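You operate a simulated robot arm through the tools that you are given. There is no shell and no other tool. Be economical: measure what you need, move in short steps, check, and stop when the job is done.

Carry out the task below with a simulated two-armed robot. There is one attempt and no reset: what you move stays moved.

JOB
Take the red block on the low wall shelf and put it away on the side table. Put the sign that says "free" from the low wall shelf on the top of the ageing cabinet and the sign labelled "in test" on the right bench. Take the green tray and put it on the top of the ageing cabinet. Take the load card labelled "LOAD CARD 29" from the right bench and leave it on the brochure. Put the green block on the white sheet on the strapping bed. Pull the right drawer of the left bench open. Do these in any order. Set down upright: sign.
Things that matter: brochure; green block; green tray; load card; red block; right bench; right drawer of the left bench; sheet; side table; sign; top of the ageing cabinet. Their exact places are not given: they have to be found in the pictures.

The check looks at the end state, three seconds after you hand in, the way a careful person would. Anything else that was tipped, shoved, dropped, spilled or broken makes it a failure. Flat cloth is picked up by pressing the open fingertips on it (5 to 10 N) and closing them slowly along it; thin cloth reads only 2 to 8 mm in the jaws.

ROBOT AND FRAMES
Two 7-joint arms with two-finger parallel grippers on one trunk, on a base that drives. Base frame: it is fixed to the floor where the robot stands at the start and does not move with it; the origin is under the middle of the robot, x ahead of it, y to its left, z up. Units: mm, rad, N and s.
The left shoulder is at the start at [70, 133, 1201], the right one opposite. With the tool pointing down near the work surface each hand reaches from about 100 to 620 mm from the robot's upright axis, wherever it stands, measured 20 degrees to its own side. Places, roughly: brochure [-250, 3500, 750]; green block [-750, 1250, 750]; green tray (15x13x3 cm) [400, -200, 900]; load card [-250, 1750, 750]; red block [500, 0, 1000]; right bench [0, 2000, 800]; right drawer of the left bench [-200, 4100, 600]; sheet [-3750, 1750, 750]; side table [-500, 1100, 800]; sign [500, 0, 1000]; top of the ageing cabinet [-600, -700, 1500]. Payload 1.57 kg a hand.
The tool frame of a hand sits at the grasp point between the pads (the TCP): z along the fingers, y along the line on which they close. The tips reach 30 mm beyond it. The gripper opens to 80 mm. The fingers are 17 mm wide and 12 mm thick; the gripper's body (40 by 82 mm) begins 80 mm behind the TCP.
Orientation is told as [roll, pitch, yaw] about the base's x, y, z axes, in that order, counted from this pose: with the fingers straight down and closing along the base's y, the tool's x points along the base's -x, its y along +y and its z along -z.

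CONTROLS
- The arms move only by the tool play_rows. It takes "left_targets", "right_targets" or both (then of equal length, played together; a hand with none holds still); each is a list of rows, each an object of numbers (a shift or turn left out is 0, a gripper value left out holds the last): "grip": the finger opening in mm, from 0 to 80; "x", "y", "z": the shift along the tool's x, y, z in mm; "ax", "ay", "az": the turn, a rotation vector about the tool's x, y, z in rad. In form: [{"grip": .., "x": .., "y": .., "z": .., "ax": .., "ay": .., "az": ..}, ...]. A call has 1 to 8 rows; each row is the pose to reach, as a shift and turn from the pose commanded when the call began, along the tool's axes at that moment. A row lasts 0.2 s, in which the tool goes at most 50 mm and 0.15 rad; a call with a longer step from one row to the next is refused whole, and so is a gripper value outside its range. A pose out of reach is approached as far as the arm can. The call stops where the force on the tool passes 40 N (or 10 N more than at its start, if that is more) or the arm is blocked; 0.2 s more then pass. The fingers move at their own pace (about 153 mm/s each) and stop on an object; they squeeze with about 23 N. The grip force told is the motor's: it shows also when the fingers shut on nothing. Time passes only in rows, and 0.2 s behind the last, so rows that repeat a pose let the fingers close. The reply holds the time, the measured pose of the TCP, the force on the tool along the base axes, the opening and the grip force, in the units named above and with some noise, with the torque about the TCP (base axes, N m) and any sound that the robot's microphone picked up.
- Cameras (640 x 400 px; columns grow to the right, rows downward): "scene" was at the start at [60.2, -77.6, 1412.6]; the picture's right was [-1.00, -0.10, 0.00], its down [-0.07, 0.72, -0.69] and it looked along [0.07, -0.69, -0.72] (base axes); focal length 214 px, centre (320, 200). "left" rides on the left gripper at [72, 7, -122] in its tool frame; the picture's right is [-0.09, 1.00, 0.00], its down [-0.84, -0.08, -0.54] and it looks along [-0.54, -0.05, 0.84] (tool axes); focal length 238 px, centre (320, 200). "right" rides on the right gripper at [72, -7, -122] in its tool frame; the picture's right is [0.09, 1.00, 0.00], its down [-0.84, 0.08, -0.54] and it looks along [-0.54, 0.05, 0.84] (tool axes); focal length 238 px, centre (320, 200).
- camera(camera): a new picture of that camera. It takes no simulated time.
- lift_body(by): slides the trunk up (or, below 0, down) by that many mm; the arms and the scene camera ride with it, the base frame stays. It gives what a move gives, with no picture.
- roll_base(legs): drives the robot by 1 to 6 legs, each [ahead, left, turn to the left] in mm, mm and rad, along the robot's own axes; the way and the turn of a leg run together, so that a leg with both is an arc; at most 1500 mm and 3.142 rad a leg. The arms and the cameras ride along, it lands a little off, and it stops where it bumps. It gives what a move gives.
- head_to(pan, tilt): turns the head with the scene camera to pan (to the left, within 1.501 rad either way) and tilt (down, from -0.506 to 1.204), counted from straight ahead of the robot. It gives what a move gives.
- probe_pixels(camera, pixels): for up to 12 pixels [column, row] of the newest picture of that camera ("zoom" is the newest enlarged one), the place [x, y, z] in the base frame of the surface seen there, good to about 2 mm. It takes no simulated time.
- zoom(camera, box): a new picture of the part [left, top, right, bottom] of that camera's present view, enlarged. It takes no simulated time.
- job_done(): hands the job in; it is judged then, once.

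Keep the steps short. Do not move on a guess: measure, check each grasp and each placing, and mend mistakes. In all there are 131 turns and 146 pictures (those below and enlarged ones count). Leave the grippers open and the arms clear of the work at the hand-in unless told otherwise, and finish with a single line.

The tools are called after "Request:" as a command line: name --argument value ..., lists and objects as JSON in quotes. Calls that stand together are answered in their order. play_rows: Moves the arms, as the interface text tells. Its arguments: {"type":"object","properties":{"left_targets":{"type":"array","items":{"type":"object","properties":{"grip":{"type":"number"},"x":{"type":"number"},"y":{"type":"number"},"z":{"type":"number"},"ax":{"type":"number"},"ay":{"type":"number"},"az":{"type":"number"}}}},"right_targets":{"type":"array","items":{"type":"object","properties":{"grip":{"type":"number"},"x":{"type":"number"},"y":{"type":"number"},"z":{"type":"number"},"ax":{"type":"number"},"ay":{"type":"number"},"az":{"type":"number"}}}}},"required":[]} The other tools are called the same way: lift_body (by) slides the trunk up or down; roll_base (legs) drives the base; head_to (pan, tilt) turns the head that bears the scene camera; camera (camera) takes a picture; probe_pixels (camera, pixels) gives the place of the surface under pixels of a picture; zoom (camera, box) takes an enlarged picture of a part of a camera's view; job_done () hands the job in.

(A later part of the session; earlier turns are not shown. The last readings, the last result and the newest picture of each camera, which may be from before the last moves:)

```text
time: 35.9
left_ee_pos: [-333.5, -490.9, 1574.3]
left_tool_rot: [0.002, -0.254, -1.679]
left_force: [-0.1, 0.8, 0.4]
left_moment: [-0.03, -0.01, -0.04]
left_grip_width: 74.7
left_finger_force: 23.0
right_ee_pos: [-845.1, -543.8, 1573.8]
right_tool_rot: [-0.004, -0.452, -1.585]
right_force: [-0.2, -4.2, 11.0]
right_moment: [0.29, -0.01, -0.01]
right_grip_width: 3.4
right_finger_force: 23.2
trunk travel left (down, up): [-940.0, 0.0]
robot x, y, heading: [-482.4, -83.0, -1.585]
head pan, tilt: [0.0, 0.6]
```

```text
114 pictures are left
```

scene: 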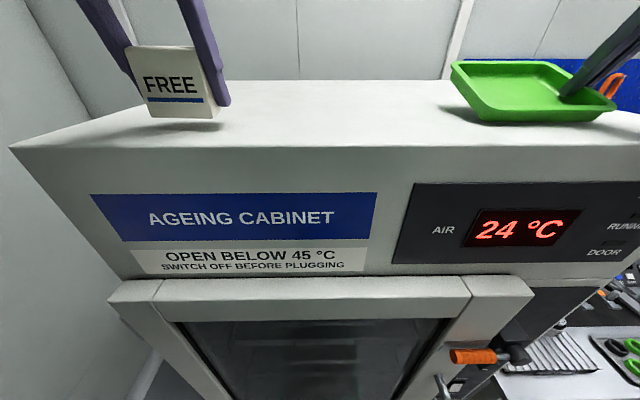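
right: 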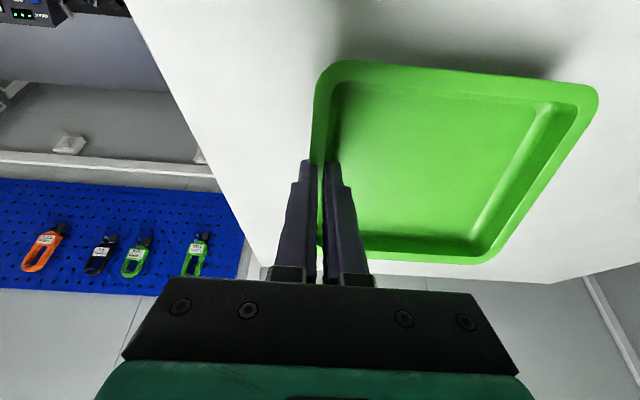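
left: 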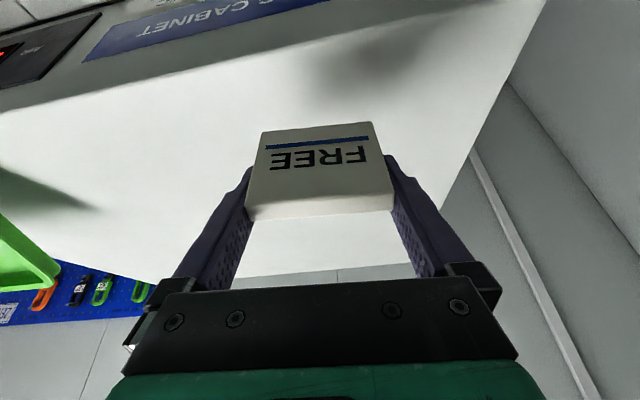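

Continue: left tilt to ~0.12 and lower; right down another 10 mm to flatten the tray.

Request:
play_rows --left_targets '[{"x": 1, "z": 3, "ay": 0.06}, {"x": 2, "z": 6, "ay": 0.13}, {"x": 2.7, "z": 11, "ay": 0.13}, {"x": 3.5, "z": 14, "ay": 0.13}, {"x": 3.5, "z": 14, "ay": 0.13}]' --right_targets '[{"x": 1, "z": 2}, {"x": 2, "z": 4}, {"x": 3, "z": 6}, {"x": 4, "z": 8}, {"x": 4.8, "z": 9.8}]'

Request:
zoom --camera "scene" --box '[400, 10, 640, 150]'

Request:
zoom --camera "scene" --box '[100, 30, 280, 140]'

```text
time: 37.0
left_ee_pos: [-334.3, -492.0, 1559.7]
left_tool_rot: [-0.001, -0.125, -1.678]
left_force: [0.6, -0.5, -1.6]
left_moment: [0.03, 0.0, -0.01]
left_grip_width: 74.2
left_finger_force: 22.7
right_ee_pos: [-846.2, -542.2, 1561.9]
right_tool_rot: [-0.004, -0.451, -1.585]
right_force: [-1.5, -4.0, 13.7]
right_moment: [0.44, -0.03, -0.02]
right_grip_width: 3.7
right_finger_force: 22.9
trunk travel left (down, up): [-940.0, 0.0]
robot x, y, heading: [-479.6, -83.8, -1.589]
head pan, tilt: [0.0, 0.6]
```

```text
2.67 times, centred on (520, 80) of scene
```

zoom: 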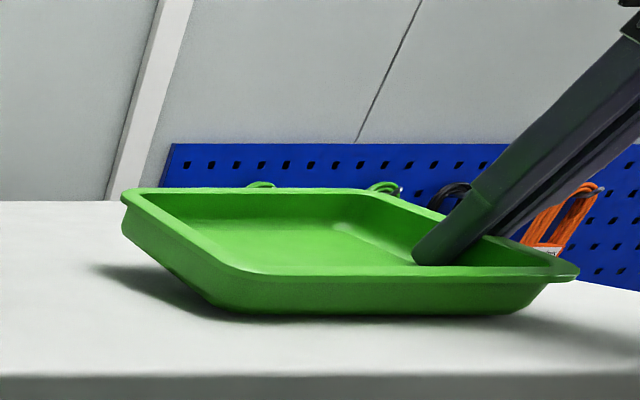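

```text
3.56 times, centred on (190, 85) of scene
```

zoom: 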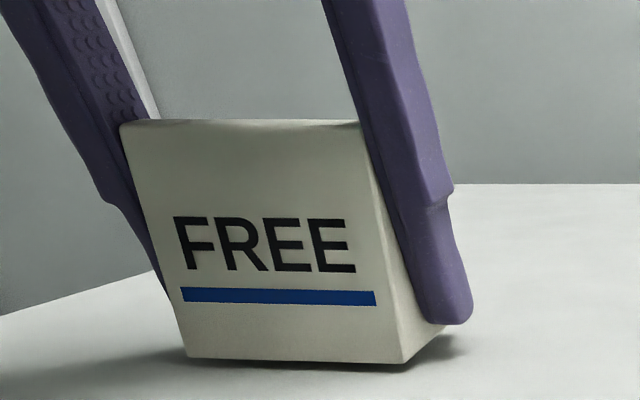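

Almost level. Left: rotate +0.11 more, lower until contact. Right: 3 mm more.

Request:
play_rows --left_targets '[{"z": 0, "ay": 0.06}, {"z": 1, "ay": 0.11}, {"z": 3, "ay": 0.11}, {"z": 4.5, "ay": 0.11}, {"z": 4.5, "ay": 0.11}]' --right_targets '[{"x": 0.5, "z": 1}, {"x": 1, "z": 2}, {"x": 1.4, "z": 3}, {"x": 1.4, "z": 3}, {"x": 1.4, "z": 3}]'

Request:
zoom --camera "scene" --box '[400, 10, 640, 150]'

Request:
zoom --camera "scene" --box '[100, 30, 280, 140]'

```text
time: 37.8
left_ee_pos: [-330.3, -491.6, 1550.4]
left_tool_rot: [0.0, -0.051, -1.678]
left_force: [-1.4, -2.4, 14.4]
left_moment: [0.08, -0.1, -0.05]
left_grip_width: 74.4
left_finger_force: 22.7
left hand out of reach, approached as far as the arm can: row 1, 2, 3
right_ee_pos: [-847.3, -539.5, 1560.2]
right_tool_rot: [0.0, -0.455, -1.587]
right_force: [-1.0, -0.7, 10.4]
right_moment: [0.48, 0.0, -0.01]
right_grip_width: 3.7
right_finger_force: 22.7
trunk travel left (down, up): [-940.0, 0.0]
robot x, y, heading: [-481.1, -82.4, -1.584]
head pan, tilt: [0.0, 0.6]
stopped in row 3 (left hand): the force on the tool passed its limit at 44 N (the readings are from after the stop); the commanded pose is now the measured one
```

```text
2.67 times, centred on (520, 80) of scene
```

zoom: 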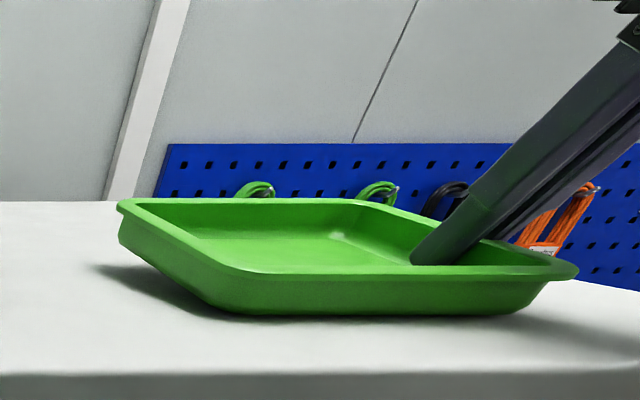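

```text
3.56 times, centred on (190, 85) of scene
```

zoom: 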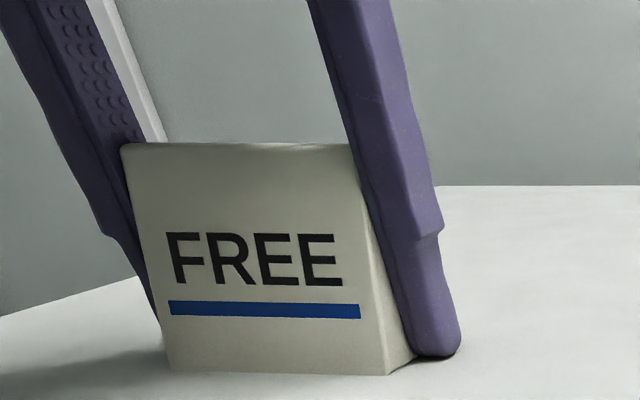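

Sign stands flat; fingertips touch the top. Open both and check.

Request:
play_rows --left_targets '[{"grip": 80, "z": -1}, {"grip": 80, "z": -2}, {"grip": 80, "z": -2}]' --right_targets '[{"grip": 8}, {"grip": 16}, {"grip": 24}]'

Request:
camera --camera "scene"

Request:
camera --camera "left"

Request:
camera --camera "right"

```text
time: 38.6
left_ee_pos: [-328.3, -492.5, 1551.1]
left_tool_rot: [0.0, -0.045, -1.679]
left_force: [-0.7, 0.6, 2.9]
left_moment: [0.04, 0.1, 0.01]
left_grip_width: 79.7
left_finger_force: 0.0
right_ee_pos: [-848.0, -541.7, 1557.8]
right_tool_rot: [0.0, -0.449, -1.589]
right_force: [0.0, -0.1, 0.5]
right_moment: [0.01, -0.02, -0.02]
right_grip_width: 24.1
right_finger_force: 0.0
trunk travel left (down, up): [-940.0, 0.0]
robot x, y, heading: [-480.6, -84.2, -1.588]
head pan, tilt: [0.0, 0.6]
```

```text
109 pictures are left
```

scene: 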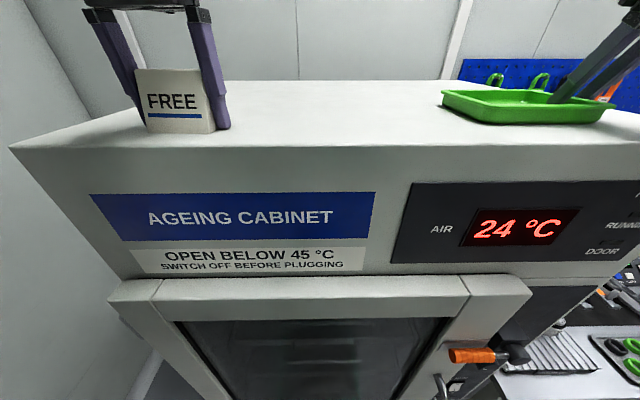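

```text
108 pictures are left
```

left: 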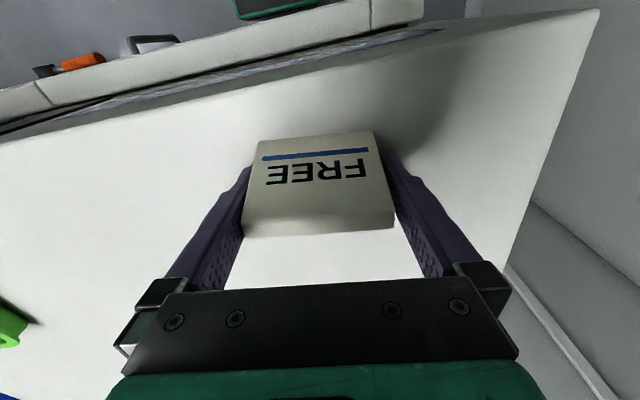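

```text
107 pictures are left
```

right: 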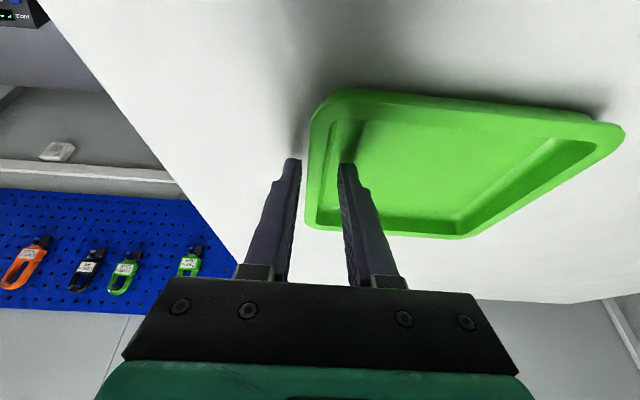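

Both are standing. Retract: right along its fingers; left straight up while tilting.

Request:
play_rows --left_targets '[{"ay": -0.12, "z": -8}, {"ay": -0.24, "z": -25}, {"ay": -0.36, "z": -50}, {"ay": -0.45, "z": -80}, {"ay": -0.45, "z": -100}, {"ay": -0.45, "z": -100, "x": 30}]' --right_targets '[{"z": -15}, {"z": -30}, {"z": -50}, {"z": -70}, {"z": -90}, {"z": -90, "x": 10}]'

Request:
roll_base --legs '[[-340, 0, 0]]'

Request:
camera --camera "scene"

```text
time: 40.0
left_ee_pos: [-323.4, -455.9, 1651.8]
left_tool_rot: [-0.001, -0.496, -1.676]
left_force: [0.9, 0.9, -0.1]
left_moment: [-0.04, -0.02, 0.01]
left_grip_width: 80.0
left_finger_force: 0.1
right_ee_pos: [-845.5, -497.1, 1628.9]
right_tool_rot: [-0.001, -0.452, -1.589]
right_force: [-0.4, 0.3, -0.1]
right_moment: [-0.03, 0.02, 0.01]
right_grip_width: 24.0
right_finger_force: 0.2
right hand out of reach, approached as far as the arm can: row 5, 6
trunk travel left (down, up): [-940.0, 0.0]
robot x, y, heading: [-480.7, -82.6, -1.588]
head pan, tilt: [0.0, 0.6]
```

```text
time: 42.2
left_ee_pos: [-316.4, -126.9, 1649.7]
left_tool_rot: [-0.003, -0.489, -1.669]
left_force: [-0.2, 0.3, -0.5]
left_moment: [0.03, -0.03, 0.0]
left_grip_width: 80.0
left_finger_force: 0.0
right_ee_pos: [-837.5, -173.2, 1626.0]
right_tool_rot: [-0.002, -0.447, -1.579]
right_force: [0.6, -0.5, 0.2]
right_moment: [0.02, 0.01, 0.02]
right_grip_width: 24.1
right_finger_force: 0.1
trunk travel left (down, up): [-940.0, 0.0]
robot x, y, heading: [-479.5, 253.6, -1.573]
head pan, tilt: [0.0, 0.6]
```

```text
106 pictures are left
```

scene: 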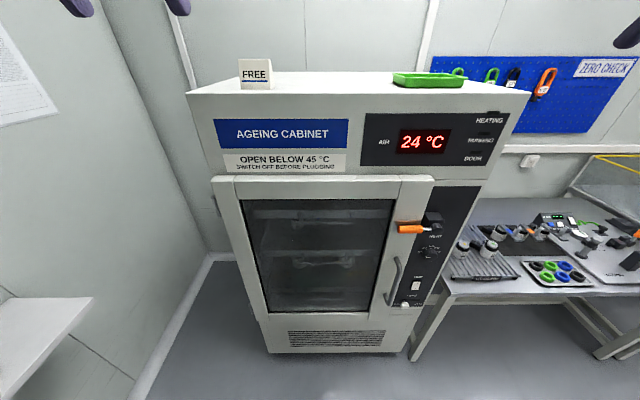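

Both placed. Now bring the trunk down and hands back to pointing down, then turn back to the shelf.

Request:
lift_body --by -165

Request:
play_rows --left_targets '[{"x": 18, "z": 33, "ay": 0.07}, {"x": 36, "z": 66, "ay": 0.14}, {"x": 54, "z": 99, "ay": 0.21}, {"x": 72, "z": 132, "ay": 0.28}, {"x": 90, "z": 165, "ay": 0.35}, {"x": 107, "z": 198, "ay": 0.42}, {"x": 124, "z": 231, "ay": 0.49}, {"x": 141, "z": 264, "ay": 0.49}]' --right_targets '[{"x": 16, "z": 34, "ay": 0.07, "grip": 80}, {"x": 32, "z": 68, "ay": 0.14}, {"x": 48, "z": 102, "ay": 0.21}, {"x": 64, "z": 136, "ay": 0.28}, {"x": 80, "z": 170, "ay": 0.35}, {"x": 96, "z": 204, "ay": 0.42}, {"x": 112, "z": 238, "ay": 0.45}, {"x": 130, "z": 270, "ay": 0.45}]'

Request:
roll_base --legs '[[0, 0, 1.573]]'

Request:
camera --camera "scene"

```text
time: 44.1
left_ee_pos: [-317.1, -123.6, 1484.0]
left_tool_rot: [-0.002, -0.494, -1.67]
left_force: [-0.3, -1.0, 0.2]
left_moment: [-0.01, -0.03, 0.03]
left_grip_width: 80.1
left_finger_force: 0.1
right_ee_pos: [-837.8, -169.7, 1462.8]
right_tool_rot: [0.0, -0.45, -1.577]
right_force: [-0.4, -0.5, -0.1]
right_moment: [-0.03, 0.0, -0.01]
right_grip_width: 23.9
right_finger_force: 0.0
trunk travel left (down, up): [-775.0, 165.0]
robot x, y, heading: [-478.1, 248.7, -1.575]
head pan, tilt: [0.0, 0.6]
```

```text
time: 45.9
left_ee_pos: [-315.1, -121.9, 1184.7]
left_tool_rot: [0.0, -0.006, -1.668]
left_force: [0.2, 0.1, 0.6]
left_moment: [-0.01, 0.01, -0.05]
left_grip_width: 80.1
left_finger_force: 0.1
right_ee_pos: [-851.8, -173.6, 1163.0]
right_tool_rot: [0.001, 0.001, -1.577]
right_force: [0.1, 0.8, 0.3]
right_moment: [0.01, -0.01, -0.03]
right_grip_width: 79.7
right_finger_force: 0.0
right hand out of reach, approached as far as the arm can: row 8
trunk travel left (down, up): [-775.0, 165.0]
robot x, y, heading: [-478.3, 246.1, -1.579]
head pan, tilt: [0.0, 0.6]
```

```text
time: 50.0
left_ee_pos: [-102.3, 404.6, 1185.9]
left_tool_rot: [-0.001, -0.005, -0.124]
left_force: [-0.7, 1.4, 0.4]
left_moment: [0.0, 0.0, 0.01]
left_grip_width: 80.1
left_finger_force: 0.1
right_ee_pos: [-63.8, -133.0, 1163.8]
right_tool_rot: [0.0, 0.002, -0.034]
right_force: [0.0, -0.1, -0.6]
right_moment: [0.03, 0.0, 0.01]
right_grip_width: 80.2
right_finger_force: 0.1
trunk travel left (down, up): [-775.0, 165.0]
robot x, y, heading: [-475.1, 250.1, -0.034]
head pan, tilt: [0.0, 0.6]
```

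```text
105 pictures are left
```

scene: 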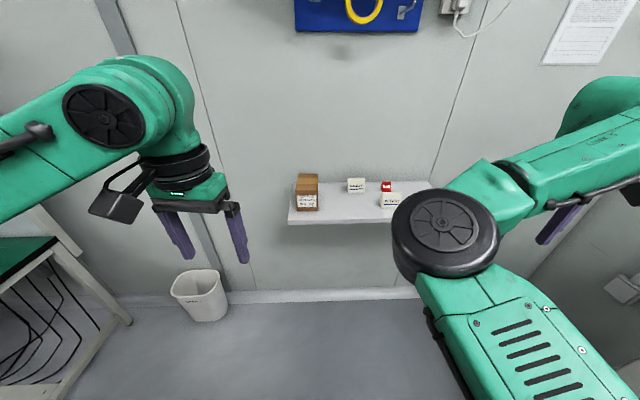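

Drive to about (−10, −80) in front of the shelf, then align the left hand over IN TEST.

Request:
roll_base --legs '[[0, 0, 0.034], [465, -330, 0]]'

Request:
camera --camera "left"

```text
time: 53.7
left_ee_pos: [352.9, 72.7, 1185.8]
left_tool_rot: [-0.002, -0.006, -0.097]
left_force: [0.1, 0.0, 0.1]
left_moment: [0.03, 0.01, -0.02]
left_grip_width: 80.3
left_finger_force: 0.0
right_ee_pos: [403.7, -461.8, 1164.5]
right_tool_rot: [0.0, 0.001, -0.01]
right_force: [0.0, 0.2, 0.5]
right_moment: [0.0, 0.05, 0.02]
right_grip_width: 79.9
right_finger_force: 0.1
trunk travel left (down, up): [-775.0, 165.0]
robot x, y, heading: [-15.7, -86.6, -0.009]
head pan, tilt: [0.0, 0.6]
```

```text
104 pictures are left
```

left: 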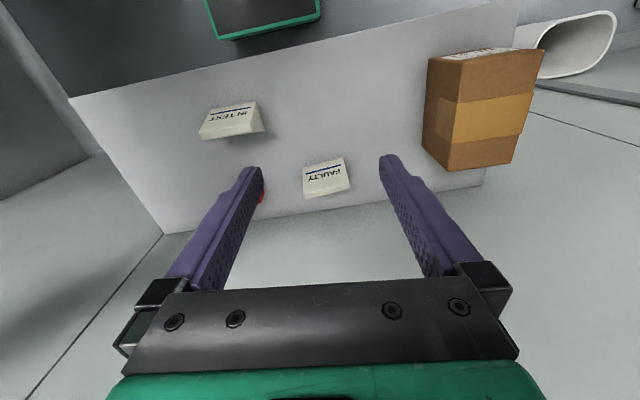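

Request:
play_rows --left_targets '[{"x": -4, "y": -30, "z": 30, "az": -0.03}, {"x": -8, "y": -60, "z": 60, "az": -0.06}, {"x": -13, "y": -90, "z": 90, "az": -0.087}, {"x": -19.7, "y": -120, "z": 120, "az": -0.087}, {"x": -19.7, "y": -129.7, "z": 146, "az": -0.087}]'

Request:
camera --camera "left"

Request:
zoom --camera "left" --box '[220, 60, 420, 185]'

```text
time: 54.9
left_ee_pos: [361.0, -59.0, 1040.4]
left_tool_rot: [-0.002, -0.004, -0.01]
left_force: [0.6, -0.2, -0.8]
left_moment: [0.0, 0.04, 0.03]
left_grip_width: 80.0
left_finger_force: 0.0
right_ee_pos: [405.3, -462.7, 1164.1]
right_tool_rot: [0.001, 0.001, -0.009]
right_force: [-0.1, 0.4, 0.3]
right_moment: [-0.01, 0.02, 0.0]
right_grip_width: 79.9
right_finger_force: 0.0
trunk travel left (down, up): [-775.0, 165.0]
robot x, y, heading: [-17.1, -86.5, -0.008]
head pan, tilt: [0.0, 0.6]
```

```text
103 pictures are left
```

left: 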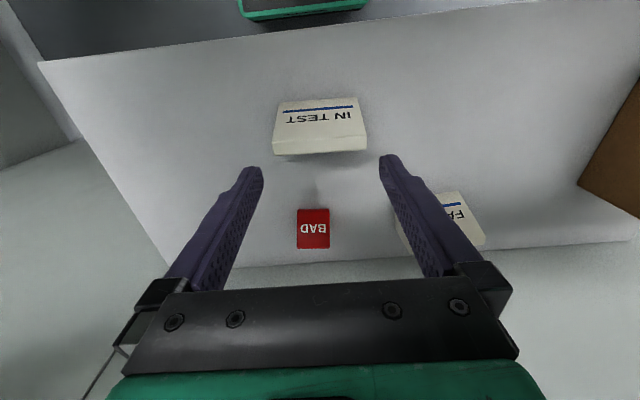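

```text
3.20 times, centred on (320, 122) of left
```

zoom: 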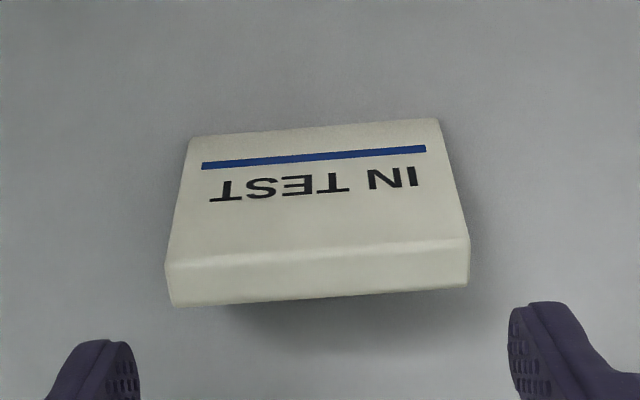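

Aligned as before. Descend 85 and grip.

Request:
play_rows --left_targets '[{"z": 30}, {"z": 60}, {"z": 85}, {"z": 85, "grip": 60}, {"z": 85, "grip": 60}]'

Request:
play_rows --left_targets '[{"z": -10}, {"z": -40}, {"z": -80}, {"z": -120}, {"z": -160}, {"z": -190}]'

Request:
camera --camera "left"

```text
time: 56.1
left_ee_pos: [361.3, -59.3, 955.6]
left_tool_rot: [-0.001, -0.006, -0.009]
left_force: [2.2, 2.1, 11.5]
left_moment: [0.19, 0.11, -0.01]
left_grip_width: 74.4
left_finger_force: 23.3
right_ee_pos: [404.6, -462.2, 1165.7]
right_tool_rot: [0.001, 0.0, -0.008]
right_force: [0.3, -0.3, -0.4]
right_moment: [0.0, -0.01, 0.03]
right_grip_width: 80.0
right_finger_force: 0.0
trunk travel left (down, up): [-775.0, 165.0]
robot x, y, heading: [-15.2, -85.6, -0.006]
head pan, tilt: [0.0, 0.6]
```

```text
time: 57.5
left_ee_pos: [358.3, -59.7, 1145.6]
left_tool_rot: [-0.001, -0.003, -0.013]
left_force: [0.6, 0.2, -0.8]
left_moment: [-0.03, 0.0, -0.01]
left_grip_width: 74.1
left_finger_force: 23.2
right_ee_pos: [404.5, -463.0, 1165.0]
right_tool_rot: [-0.001, 0.001, -0.008]
right_force: [0.8, 0.2, 0.0]
right_moment: [-0.03, 0.01, -0.01]
right_grip_width: 79.9
right_finger_force: 0.1
trunk travel left (down, up): [-775.0, 165.0]
robot x, y, heading: [-19.0, -87.4, -0.015]
head pan, tilt: [0.0, 0.6]
```

```text
101 pictures are left
```

left: 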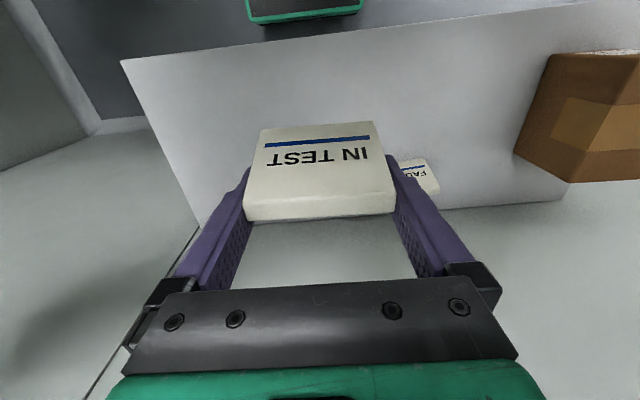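

Sign held. Before shifting left, look left for the bench/table clearance.

Request:
head_to --pan 1.2 --tilt 0.5

Request:
camera --camera "scene"

```text
time: 58.9
left_ee_pos: [360.8, -57.4, 1145.4]
left_tool_rot: [-0.002, -0.004, -0.011]
left_force: [0.1, -0.5, -0.8]
left_moment: [0.01, 0.03, 0.03]
left_grip_width: 74.5
left_finger_force: 23.1
right_ee_pos: [406.0, -462.1, 1164.9]
right_tool_rot: [0.0, 0.0, -0.009]
right_force: [0.6, -0.4, -0.3]
right_moment: [-0.01, 0.0, 0.01]
right_grip_width: 79.9
right_finger_force: 0.0
trunk travel left (down, up): [-775.0, 165.0]
robot x, y, heading: [-21.3, -91.0, -0.009]
head pan, tilt: [1.201, 0.499]
```

```text
100 pictures are left
```

scene: 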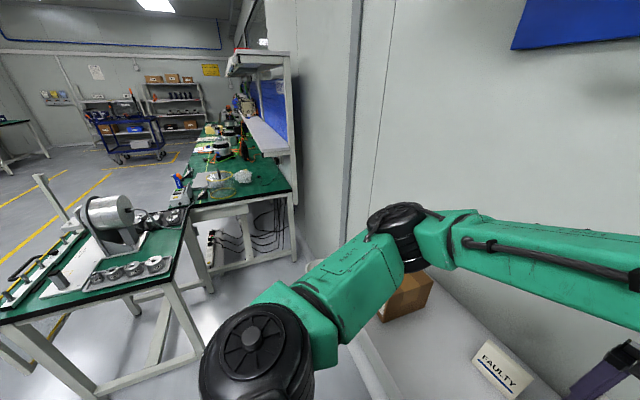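

Request:
probe_pixels --camera "scene" --pixels '[[5, 325], [180, 265], [190, 220], [200, 205], [285, 190], [295, 190], [200, 330], [235, 165], [215, 140], [130, 265], [105, 210], [265, 130]]'

Request:
zoom --camera "scene" --box '[0, 30, 300, 220]'

```text
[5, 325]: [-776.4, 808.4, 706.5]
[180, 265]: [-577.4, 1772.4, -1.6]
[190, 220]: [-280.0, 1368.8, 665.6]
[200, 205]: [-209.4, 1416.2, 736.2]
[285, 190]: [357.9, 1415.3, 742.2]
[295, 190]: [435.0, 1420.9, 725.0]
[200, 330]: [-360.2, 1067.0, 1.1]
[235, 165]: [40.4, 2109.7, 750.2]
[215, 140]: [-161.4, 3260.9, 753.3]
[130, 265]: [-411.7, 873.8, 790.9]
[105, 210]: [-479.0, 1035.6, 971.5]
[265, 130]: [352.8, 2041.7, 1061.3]
```

```text
2.11 times, centred on (150, 125) of scene
```

zoom: 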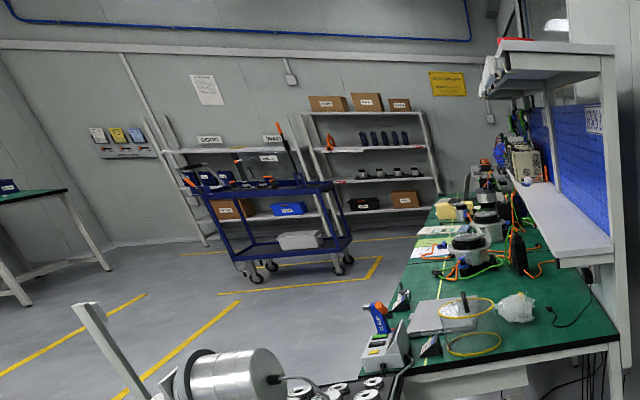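

Path is clear (side table starts at y≈800). Shift the base so the right hand is over the red block; bring the right hand to z≈1010 after.

Request:
roll_base --legs '[[0, 367, 0.009], [62, 0, 0]]'

Request:
play_rows --right_targets '[{"z": 30}, {"z": 60}, {"z": 90}, {"z": 115}, {"z": 140}]'

Request:
camera --camera "right"

```text
time: 61.8
left_ee_pos: [417.6, 308.3, 1148.3]
left_tool_rot: [0.001, -0.009, -0.004]
left_force: [-0.7, -0.1, 0.6]
left_moment: [0.01, -0.03, 0.02]
left_grip_width: 74.5
left_finger_force: 22.9
right_ee_pos: [466.2, -94.9, 1166.4]
right_tool_rot: [0.002, -0.005, -0.002]
right_force: [-0.6, 0.2, 0.1]
right_moment: [0.02, -0.05, 0.01]
right_grip_width: 79.8
right_finger_force: 0.1
trunk travel left (down, up): [-775.0, 165.0]
robot x, y, heading: [42.8, 274.9, -0.006]
head pan, tilt: [1.201, 0.499]
```

```text
time: 63.0
left_ee_pos: [420.6, 310.4, 1145.8]
left_tool_rot: [0.0, -0.004, -0.005]
left_force: [-0.3, -0.3, -0.8]
left_moment: [-0.03, 0.01, 0.0]
left_grip_width: 74.5
left_finger_force: 22.3
right_ee_pos: [469.0, -94.1, 1022.8]
right_tool_rot: [0.0, 0.0, -0.003]
right_force: [1.2, -0.4, -0.4]
right_moment: [0.03, 0.01, -0.01]
right_grip_width: 79.9
right_finger_force: 0.0
trunk travel left (down, up): [-775.0, 165.0]
robot x, y, heading: [47.5, 279.2, -0.003]
head pan, tilt: [1.201, 0.499]
```

```text
98 pictures are left
```

right: 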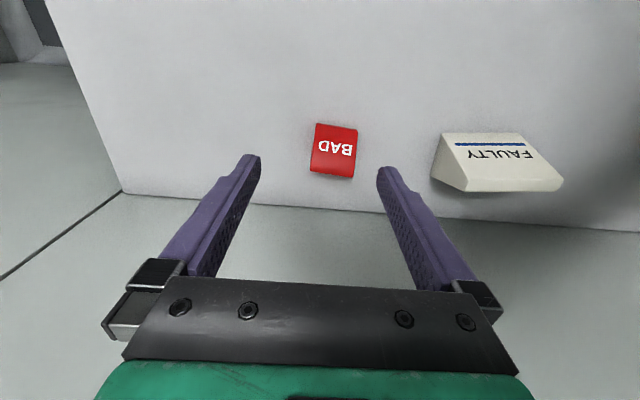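

Request:
probe_pixels --camera "right" --pixels '[[312, 170], [354, 175], [318, 128], [357, 132], [333, 165], [333, 172], [433, 160], [455, 188], [466, 190], [333, 135]]'

```text
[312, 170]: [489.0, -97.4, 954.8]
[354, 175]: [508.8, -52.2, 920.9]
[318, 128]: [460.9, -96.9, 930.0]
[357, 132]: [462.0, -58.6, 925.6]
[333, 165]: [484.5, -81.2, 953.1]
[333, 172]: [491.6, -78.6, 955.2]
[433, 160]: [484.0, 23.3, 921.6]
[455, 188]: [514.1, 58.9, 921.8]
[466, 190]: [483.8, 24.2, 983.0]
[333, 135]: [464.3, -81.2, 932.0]
```

Block y −97…−59, centre (477,−78). Align and descend 69 mm, close.

Request:
play_rows --right_targets '[{"x": -8, "y": 16, "grip": 66}, {"x": -8, "y": 16, "z": 35}, {"x": -8, "y": 16, "z": 55}, {"x": -8, "y": 16, "z": 69}, {"x": -8, "y": 16, "z": 69, "grip": 20}, {"x": -8, "y": 16, "z": 69, "grip": 20}]'

Request:
camera --camera "right"

```text
time: 64.4
left_ee_pos: [422.8, 310.4, 1145.8]
left_tool_rot: [0.0, -0.004, -0.005]
left_force: [0.0, 0.2, -0.6]
left_moment: [-0.02, -0.02, -0.01]
left_grip_width: 74.5
left_finger_force: 23.2
right_ee_pos: [477.9, -76.5, 954.9]
right_tool_rot: [0.0, 0.0, -0.004]
right_force: [0.3, -0.3, 2.0]
right_moment: [-0.01, -0.07, 0.02]
right_grip_width: 38.9
right_finger_force: 22.7
right hand out of reach, approached as far as the arm can: row 1
trunk travel left (down, up): [-775.0, 165.0]
robot x, y, heading: [45.4, 275.0, -0.005]
head pan, tilt: [1.201, 0.499]
```

```text
97 pictures are left
```

right: 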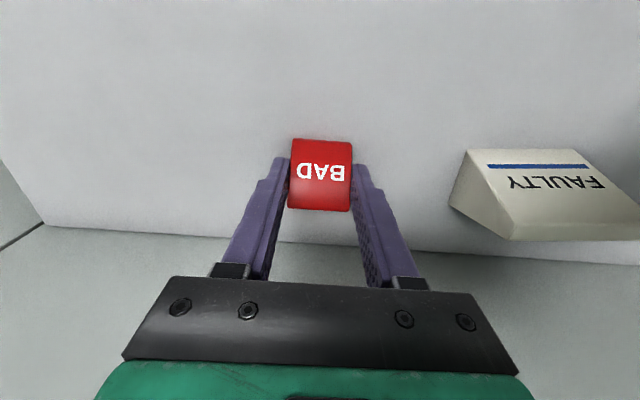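

Gripped at 38.9 mm. Lift, back off and turn to face the side table (+y), then look.

Request:
play_rows --right_targets '[{"z": -10}, {"z": -30}, {"z": -60}, {"z": -95}]'

Request:
roll_base --legs '[[-500, 0, 0], [0, -50, 0], [0, 0, 1.575]]'

Request:
head_to --pan 0 --tilt 0.6

Request:
camera --camera "scene"

Request:
camera --camera "right"

```text
time: 65.4
left_ee_pos: [423.0, 310.3, 1144.7]
left_tool_rot: [-0.002, -0.004, -0.007]
left_force: [0.9, 0.4, -0.3]
left_moment: [-0.04, -0.02, 0.01]
left_grip_width: 74.6
left_finger_force: 23.9
right_ee_pos: [482.7, -80.9, 1049.8]
right_tool_rot: [-0.001, 0.0, -0.001]
right_force: [0.0, -0.9, 0.1]
right_moment: [0.0, 0.01, 0.04]
right_grip_width: 38.9
right_finger_force: 23.4
right hand out of reach, approached as far as the arm can: row 3, 4
trunk travel left (down, up): [-775.0, 165.0]
robot x, y, heading: [44.0, 276.1, -0.002]
head pan, tilt: [1.201, 0.499]
```

```text
time: 72.7
left_ee_pos: [-489.2, 601.8, 1145.6]
left_tool_rot: [-0.002, -0.004, 1.571]
left_force: [-0.7, 0.6, -1.2]
left_moment: [0.04, 0.0, -0.03]
left_grip_width: 74.2
left_finger_force: 23.3
right_ee_pos: [-98.0, 663.7, 1048.9]
right_tool_rot: [-0.003, 0.0, 1.573]
right_force: [-0.3, -0.1, 0.7]
right_moment: [0.02, -0.01, 0.03]
right_grip_width: 39.0
right_finger_force: 23.1
trunk travel left (down, up): [-775.0, 165.0]
robot x, y, heading: [-451.0, 223.4, 1.571]
head pan, tilt: [1.201, 0.499]
```

```text
time: 74.0
left_ee_pos: [-490.0, 602.4, 1144.8]
left_tool_rot: [0.0, -0.002, 1.571]
left_force: [0.0, -0.3, -0.9]
left_moment: [0.01, -0.01, -0.01]
left_grip_width: 74.4
left_finger_force: 22.8
right_ee_pos: [-98.5, 664.3, 1048.9]
right_tool_rot: [-0.001, -0.001, 1.574]
right_force: [-0.4, -0.2, 0.5]
right_moment: [0.03, 0.01, 0.01]
right_grip_width: 38.9
right_finger_force: 23.0
trunk travel left (down, up): [-775.0, 165.0]
robot x, y, heading: [-458.2, 221.1, 1.569]
head pan, tilt: [0.0, 0.6]
```

```text
96 pictures are left
```

scene: 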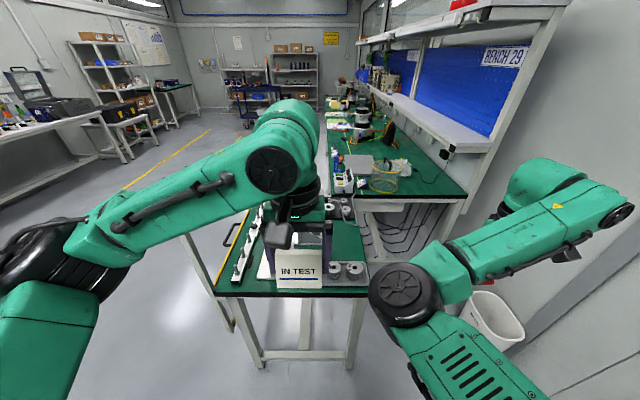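

```text
95 pictures are left
```

right: 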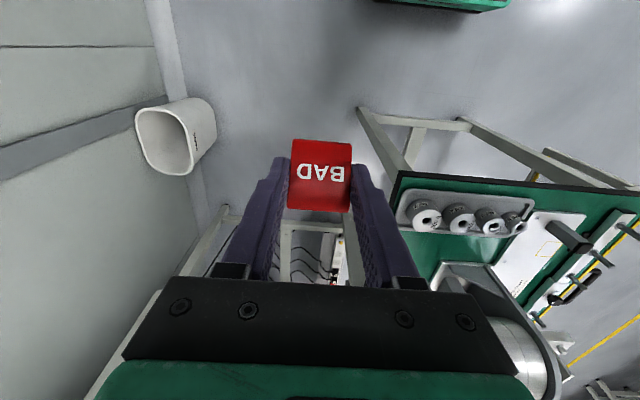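

I need a better view of the side table's free space.

Request:
zoom --camera "scene" --box '[190, 180, 390, 310]'

Request:
camera --camera "left"

Request:
probe_pixels --camera "right" --pixels '[[402, 174], [400, 200], [440, 180], [630, 195], [420, 220], [425, 255], [560, 215], [450, 250]]'

```text
3.08 times, centred on (290, 245) of scene
```

zoom: 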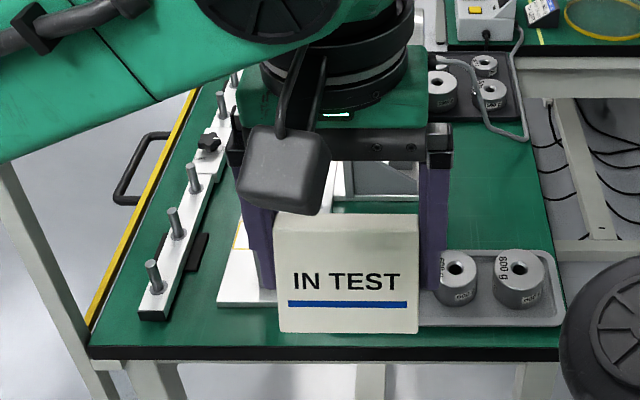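

```text
93 pictures are left
```

left: 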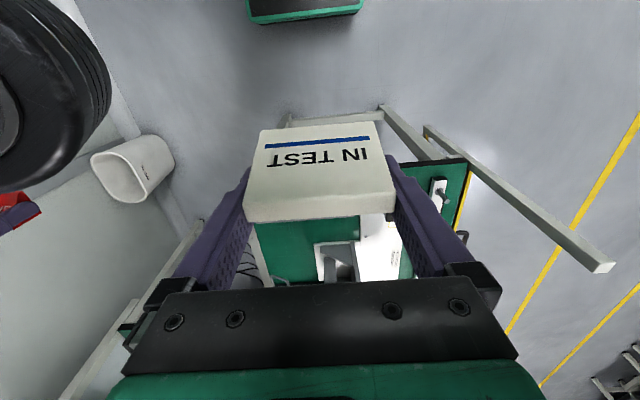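

```text
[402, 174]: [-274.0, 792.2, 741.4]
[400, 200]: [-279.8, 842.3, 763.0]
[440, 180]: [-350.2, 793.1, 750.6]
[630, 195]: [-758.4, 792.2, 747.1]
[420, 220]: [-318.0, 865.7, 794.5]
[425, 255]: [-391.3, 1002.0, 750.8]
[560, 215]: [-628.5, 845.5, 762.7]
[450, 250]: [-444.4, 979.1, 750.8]
```

Request:
probe_pixels --camera "left" --pixels '[[602, 265], [540, 210], [430, 132], [340, 260], [330, 275], [437, 195], [290, 235]]'

Request:
roll_base --legs '[[0, 240, 0]]'

Request:
camera --camera "scene"

Request:
camera --camera "right"

```text
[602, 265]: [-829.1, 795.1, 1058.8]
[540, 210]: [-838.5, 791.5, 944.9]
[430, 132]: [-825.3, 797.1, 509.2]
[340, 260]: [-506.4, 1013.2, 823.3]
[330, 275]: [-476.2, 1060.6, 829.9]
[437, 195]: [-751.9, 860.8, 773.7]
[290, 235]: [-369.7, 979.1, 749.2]
```

```text
time: 75.8
left_ee_pos: [-719.1, 602.3, 1144.9]
left_tool_rot: [0.001, -0.004, 1.569]
left_force: [0.8, -0.2, 0.2]
left_moment: [0.02, 0.02, 0.0]
left_grip_width: 74.5
left_finger_force: 22.3
right_ee_pos: [-326.4, 663.4, 1049.3]
right_tool_rot: [-0.001, -0.002, 1.573]
right_force: [-0.9, -0.4, -0.4]
right_moment: [-0.03, -0.02, -0.04]
right_grip_width: 38.7
right_finger_force: 22.9
trunk travel left (down, up): [-775.0, 165.0]
robot x, y, heading: [-683.3, 220.1, 1.568]
head pan, tilt: [0.0, 0.6]
```

```text
92 pictures are left
```

scene: 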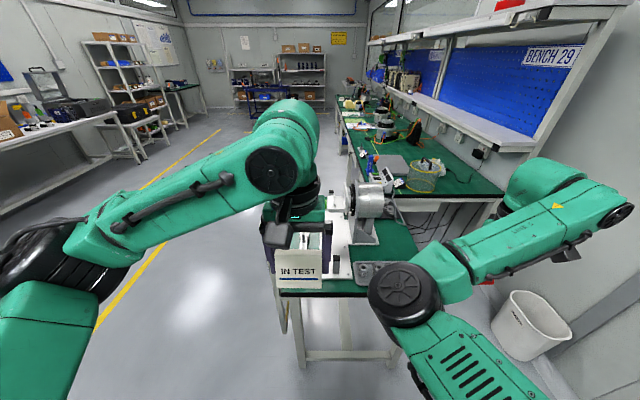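

```text
91 pictures are left
```

right: 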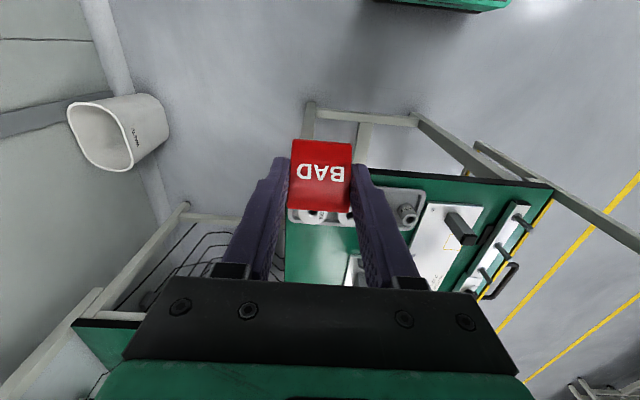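

Check the tall post near (−830, 795) for clearance of the left arm.

Request:
head_to --pan 0.3 --tilt 0.9

Request:
camera --camera "scene"

Request:
camera --camera "left"

```text
time: 76.6
left_ee_pos: [-721.2, 602.2, 1144.2]
left_tool_rot: [-0.003, -0.003, 1.566]
left_force: [-0.1, 0.2, -1.5]
left_moment: [-0.02, 0.0, 0.0]
left_grip_width: 74.3
left_finger_force: 23.1
right_ee_pos: [-329.0, 663.9, 1049.2]
right_tool_rot: [-0.002, -0.001, 1.572]
right_force: [0.6, 0.4, -0.6]
right_moment: [-0.05, -0.01, -0.03]
right_grip_width: 38.8
right_finger_force: 22.1
trunk travel left (down, up): [-775.0, 165.0]
robot x, y, heading: [-687.1, 226.7, 1.575]
head pan, tilt: [0.3, 0.901]
```

```text
90 pictures are left
```

scene: 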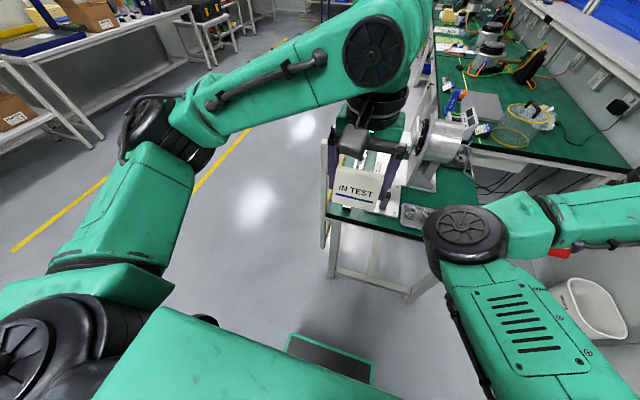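

```text
89 pictures are left
```

left: 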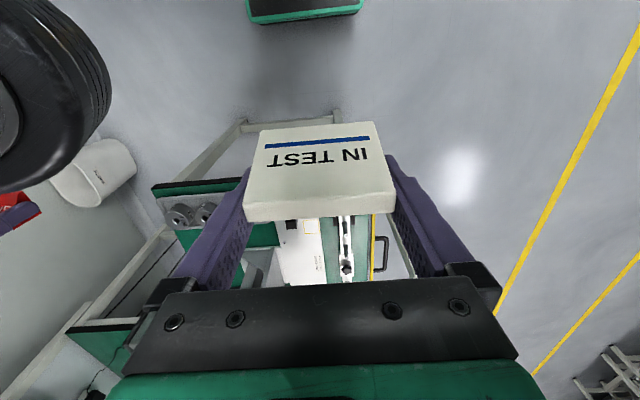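

Request:
probe_pixels --camera "scene" --pixels '[[324, 185], [325, 205], [323, 160], [325, 240], [330, 255], [290, 338], [372, 365], [330, 350], [430, 145], [420, 185], [450, 190], [400, 225]]'

Request:
zoom --camera "scene" --box '[300, 80, 500, 260]'

```text
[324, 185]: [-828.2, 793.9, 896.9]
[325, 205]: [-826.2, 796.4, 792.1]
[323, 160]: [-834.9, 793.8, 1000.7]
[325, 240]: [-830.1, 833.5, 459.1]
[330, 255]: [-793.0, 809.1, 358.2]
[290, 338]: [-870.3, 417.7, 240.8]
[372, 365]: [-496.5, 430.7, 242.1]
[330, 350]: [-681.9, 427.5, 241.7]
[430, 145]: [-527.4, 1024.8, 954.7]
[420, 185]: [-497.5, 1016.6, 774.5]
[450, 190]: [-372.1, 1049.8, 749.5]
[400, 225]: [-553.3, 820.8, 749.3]
```

```text
2.22 times, centred on (400, 170) of scene
```

zoom: 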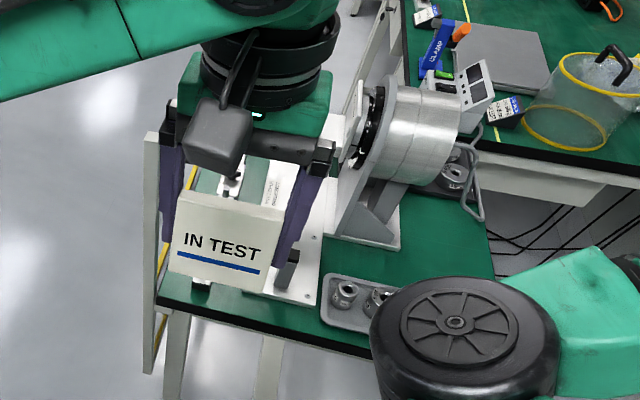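

Base front is only 203 ahead; post top ≈1010 is below the held sign. Drive ahead 320 and left 16, then lower the block over bare table at about (−345, 985).

Request:
roll_base --legs '[[320, 16, 0]]'

Request:
play_rows --right_targets '[{"z": 35}, {"z": 70}, {"z": 105}, {"z": 140}, {"z": 170}]'

Request:
camera --camera "right"

Request:
head_to --pan -0.4 --tilt 0.9

Request:
camera --camera "scene"

```text
time: 78.7
left_ee_pos: [-736.7, 922.4, 1145.4]
left_tool_rot: [-0.003, -0.005, 1.566]
left_force: [0.5, -0.8, -0.6]
left_moment: [0.03, -0.03, 0.0]
left_grip_width: 74.5
left_finger_force: 23.3
right_ee_pos: [-343.0, 981.7, 1049.7]
right_tool_rot: [-0.002, -0.003, 1.57]
right_force: [-0.1, 0.1, 0.4]
right_moment: [0.02, 0.0, 0.0]
right_grip_width: 38.7
right_finger_force: 23.1
trunk travel left (down, up): [-775.0, 165.0]
robot x, y, heading: [-701.5, 548.0, 1.572]
head pan, tilt: [0.3, 0.901]
```

```text
time: 79.9
left_ee_pos: [-736.3, 923.6, 1145.2]
left_tool_rot: [0.0, -0.005, 1.566]
left_force: [-1.3, 0.1, -0.4]
left_moment: [-0.04, -0.03, 0.01]
left_grip_width: 74.2
left_finger_force: 22.9
right_ee_pos: [-344.6, 987.1, 877.5]
right_tool_rot: [0.0, -0.002, 1.568]
right_force: [-0.1, -0.4, -0.1]
right_moment: [-0.03, -0.01, 0.01]
right_grip_width: 39.0
right_finger_force: 23.5
trunk travel left (down, up): [-775.0, 165.0]
robot x, y, heading: [-705.9, 546.5, 1.57]
head pan, tilt: [0.3, 0.901]
```

```text
87 pictures are left
```

right: 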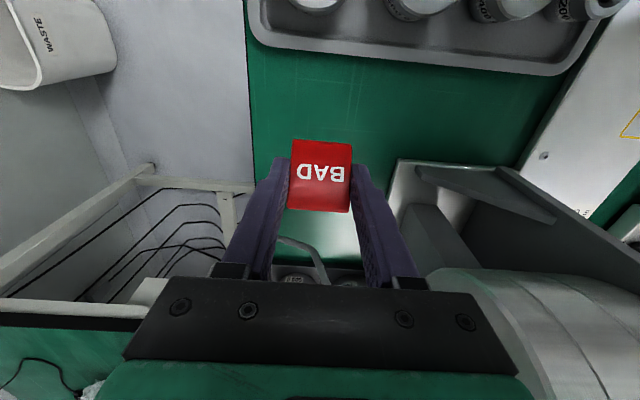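

```text
time: 81.0
left_ee_pos: [-737.0, 923.6, 1144.8]
left_tool_rot: [-0.003, -0.004, 1.566]
left_force: [-0.5, -0.4, -0.4]
left_moment: [0.03, 0.0, 0.01]
left_grip_width: 74.6
left_finger_force: 22.8
right_ee_pos: [-345.9, 987.1, 877.2]
right_tool_rot: [-0.001, 0.0, 1.571]
right_force: [-0.3, -0.2, 0.3]
right_moment: [0.0, 0.0, 0.0]
right_grip_width: 39.0
right_finger_force: 23.3
trunk travel left (down, up): [-775.0, 165.0]
robot x, y, heading: [-705.3, 543.4, 1.573]
head pan, tilt: [-0.4, 0.901]
```

```text
86 pictures are left
```

scene: 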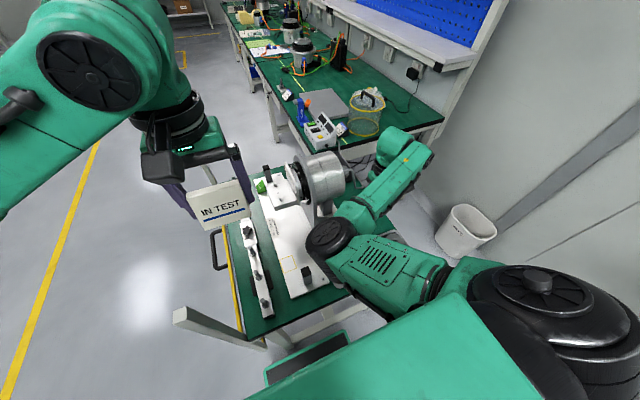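

Check the tester's cylinder end clearance and table spot.

Request:
probe_pixels --camera "right" --pixels '[[440, 275], [432, 290], [405, 165], [395, 200], [430, 230], [300, 120], [330, 245], [355, 262], [256, 100], [300, 262], [430, 60]]'

```text
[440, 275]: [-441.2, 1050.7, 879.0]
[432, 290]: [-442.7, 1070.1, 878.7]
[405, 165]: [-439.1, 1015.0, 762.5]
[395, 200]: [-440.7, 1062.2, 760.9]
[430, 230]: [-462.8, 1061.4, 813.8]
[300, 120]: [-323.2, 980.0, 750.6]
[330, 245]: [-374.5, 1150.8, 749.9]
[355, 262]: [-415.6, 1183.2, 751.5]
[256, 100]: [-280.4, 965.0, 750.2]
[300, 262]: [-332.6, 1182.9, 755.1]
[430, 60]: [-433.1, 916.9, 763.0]
```

Clear by 50 mm. Lower to contact (~787) and release.

Request:
play_rows --right_targets '[{"z": 35}, {"z": 65}, {"z": 84}, {"z": 88}, {"z": 91}]'

Request:
play_rows --right_targets '[{"grip": 50}, {"grip": 66}, {"z": -30}, {"z": -70}, {"z": -110}, {"z": -150}, {"z": -190}, {"z": -230}]'

Request:
camera --camera "right"

```text
time: 82.2
left_ee_pos: [-736.4, 923.9, 1145.6]
left_tool_rot: [-0.002, -0.005, 1.565]
left_force: [1.3, -1.5, -0.8]
left_moment: [0.02, -0.05, -0.04]
left_grip_width: 74.5
left_finger_force: 23.3
right_ee_pos: [-344.5, 986.8, 788.4]
right_tool_rot: [-0.001, 0.001, 1.57]
right_force: [-0.9, 0.3, -0.2]
right_moment: [-0.01, 0.01, 0.01]
right_grip_width: 38.7
right_finger_force: 23.1
trunk travel left (down, up): [-775.0, 165.0]
robot x, y, heading: [-704.9, 543.1, 1.57]
head pan, tilt: [-0.4, 0.901]
```

```text
time: 84.0
left_ee_pos: [-736.7, 923.3, 1145.9]
left_tool_rot: [-0.002, -0.005, 1.567]
left_force: [-0.3, -0.3, 0.0]
left_moment: [0.01, 0.0, 0.0]
left_grip_width: 74.5
left_finger_force: 22.8
right_ee_pos: [-340.9, 984.8, 1019.0]
right_tool_rot: [-0.001, 0.001, 1.568]
right_force: [-0.3, -0.1, -0.1]
right_moment: [-0.01, -0.03, 0.0]
right_grip_width: 65.9
right_finger_force: 0.0
trunk travel left (down, up): [-775.0, 165.0]
robot x, y, heading: [-701.6, 545.1, 1.573]
head pan, tilt: [-0.4, 0.901]
```

```text
85 pictures are left
```

right: 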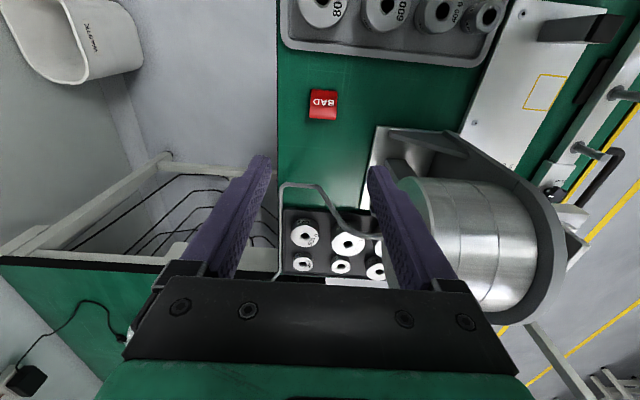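

The red block stands on the side table. Back off and look at the aisle on the left.

Request:
roll_base --legs '[[-300, 0, 0]]'

Request:
head_to --pan 0.7 --tilt 0.35

Request:
camera --camera "scene"

```text
time: 86.0
left_ee_pos: [-736.6, 625.1, 1144.3]
left_tool_rot: [-0.001, -0.003, 1.565]
left_force: [-0.8, -0.6, -0.5]
left_moment: [0.02, -0.02, 0.05]
left_grip_width: 74.2
left_finger_force: 22.9
right_ee_pos: [-340.1, 686.5, 1016.6]
right_tool_rot: [-0.002, 0.001, 1.565]
right_force: [0.1, 0.1, 0.9]
right_moment: [-0.01, 0.02, -0.01]
right_grip_width: 65.9
right_finger_force: 0.0
trunk travel left (down, up): [-775.0, 165.0]
robot x, y, heading: [-705.3, 249.1, 1.569]
head pan, tilt: [-0.4, 0.901]
```

```text
time: 87.4
left_ee_pos: [-736.2, 624.0, 1144.8]
left_tool_rot: [-0.001, -0.005, 1.563]
left_force: [0.3, 0.9, -0.7]
left_moment: [0.0, 0.02, -0.02]
left_grip_width: 74.4
left_finger_force: 23.0
right_ee_pos: [-338.1, 686.5, 1018.2]
right_tool_rot: [-0.001, 0.001, 1.567]
right_force: [-0.1, 0.2, 0.9]
right_moment: [0.01, -0.01, 0.03]
right_grip_width: 66.1
right_finger_force: 0.0
trunk travel left (down, up): [-775.0, 165.0]
robot x, y, heading: [-707.2, 245.1, 1.572]
head pan, tilt: [0.7, 0.351]
```

```text
84 pictures are left
```

scene: 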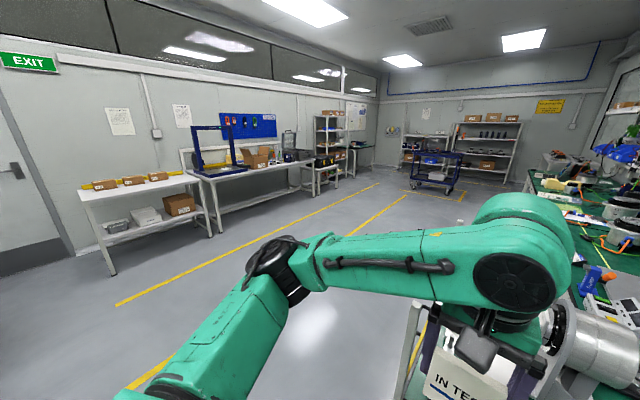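

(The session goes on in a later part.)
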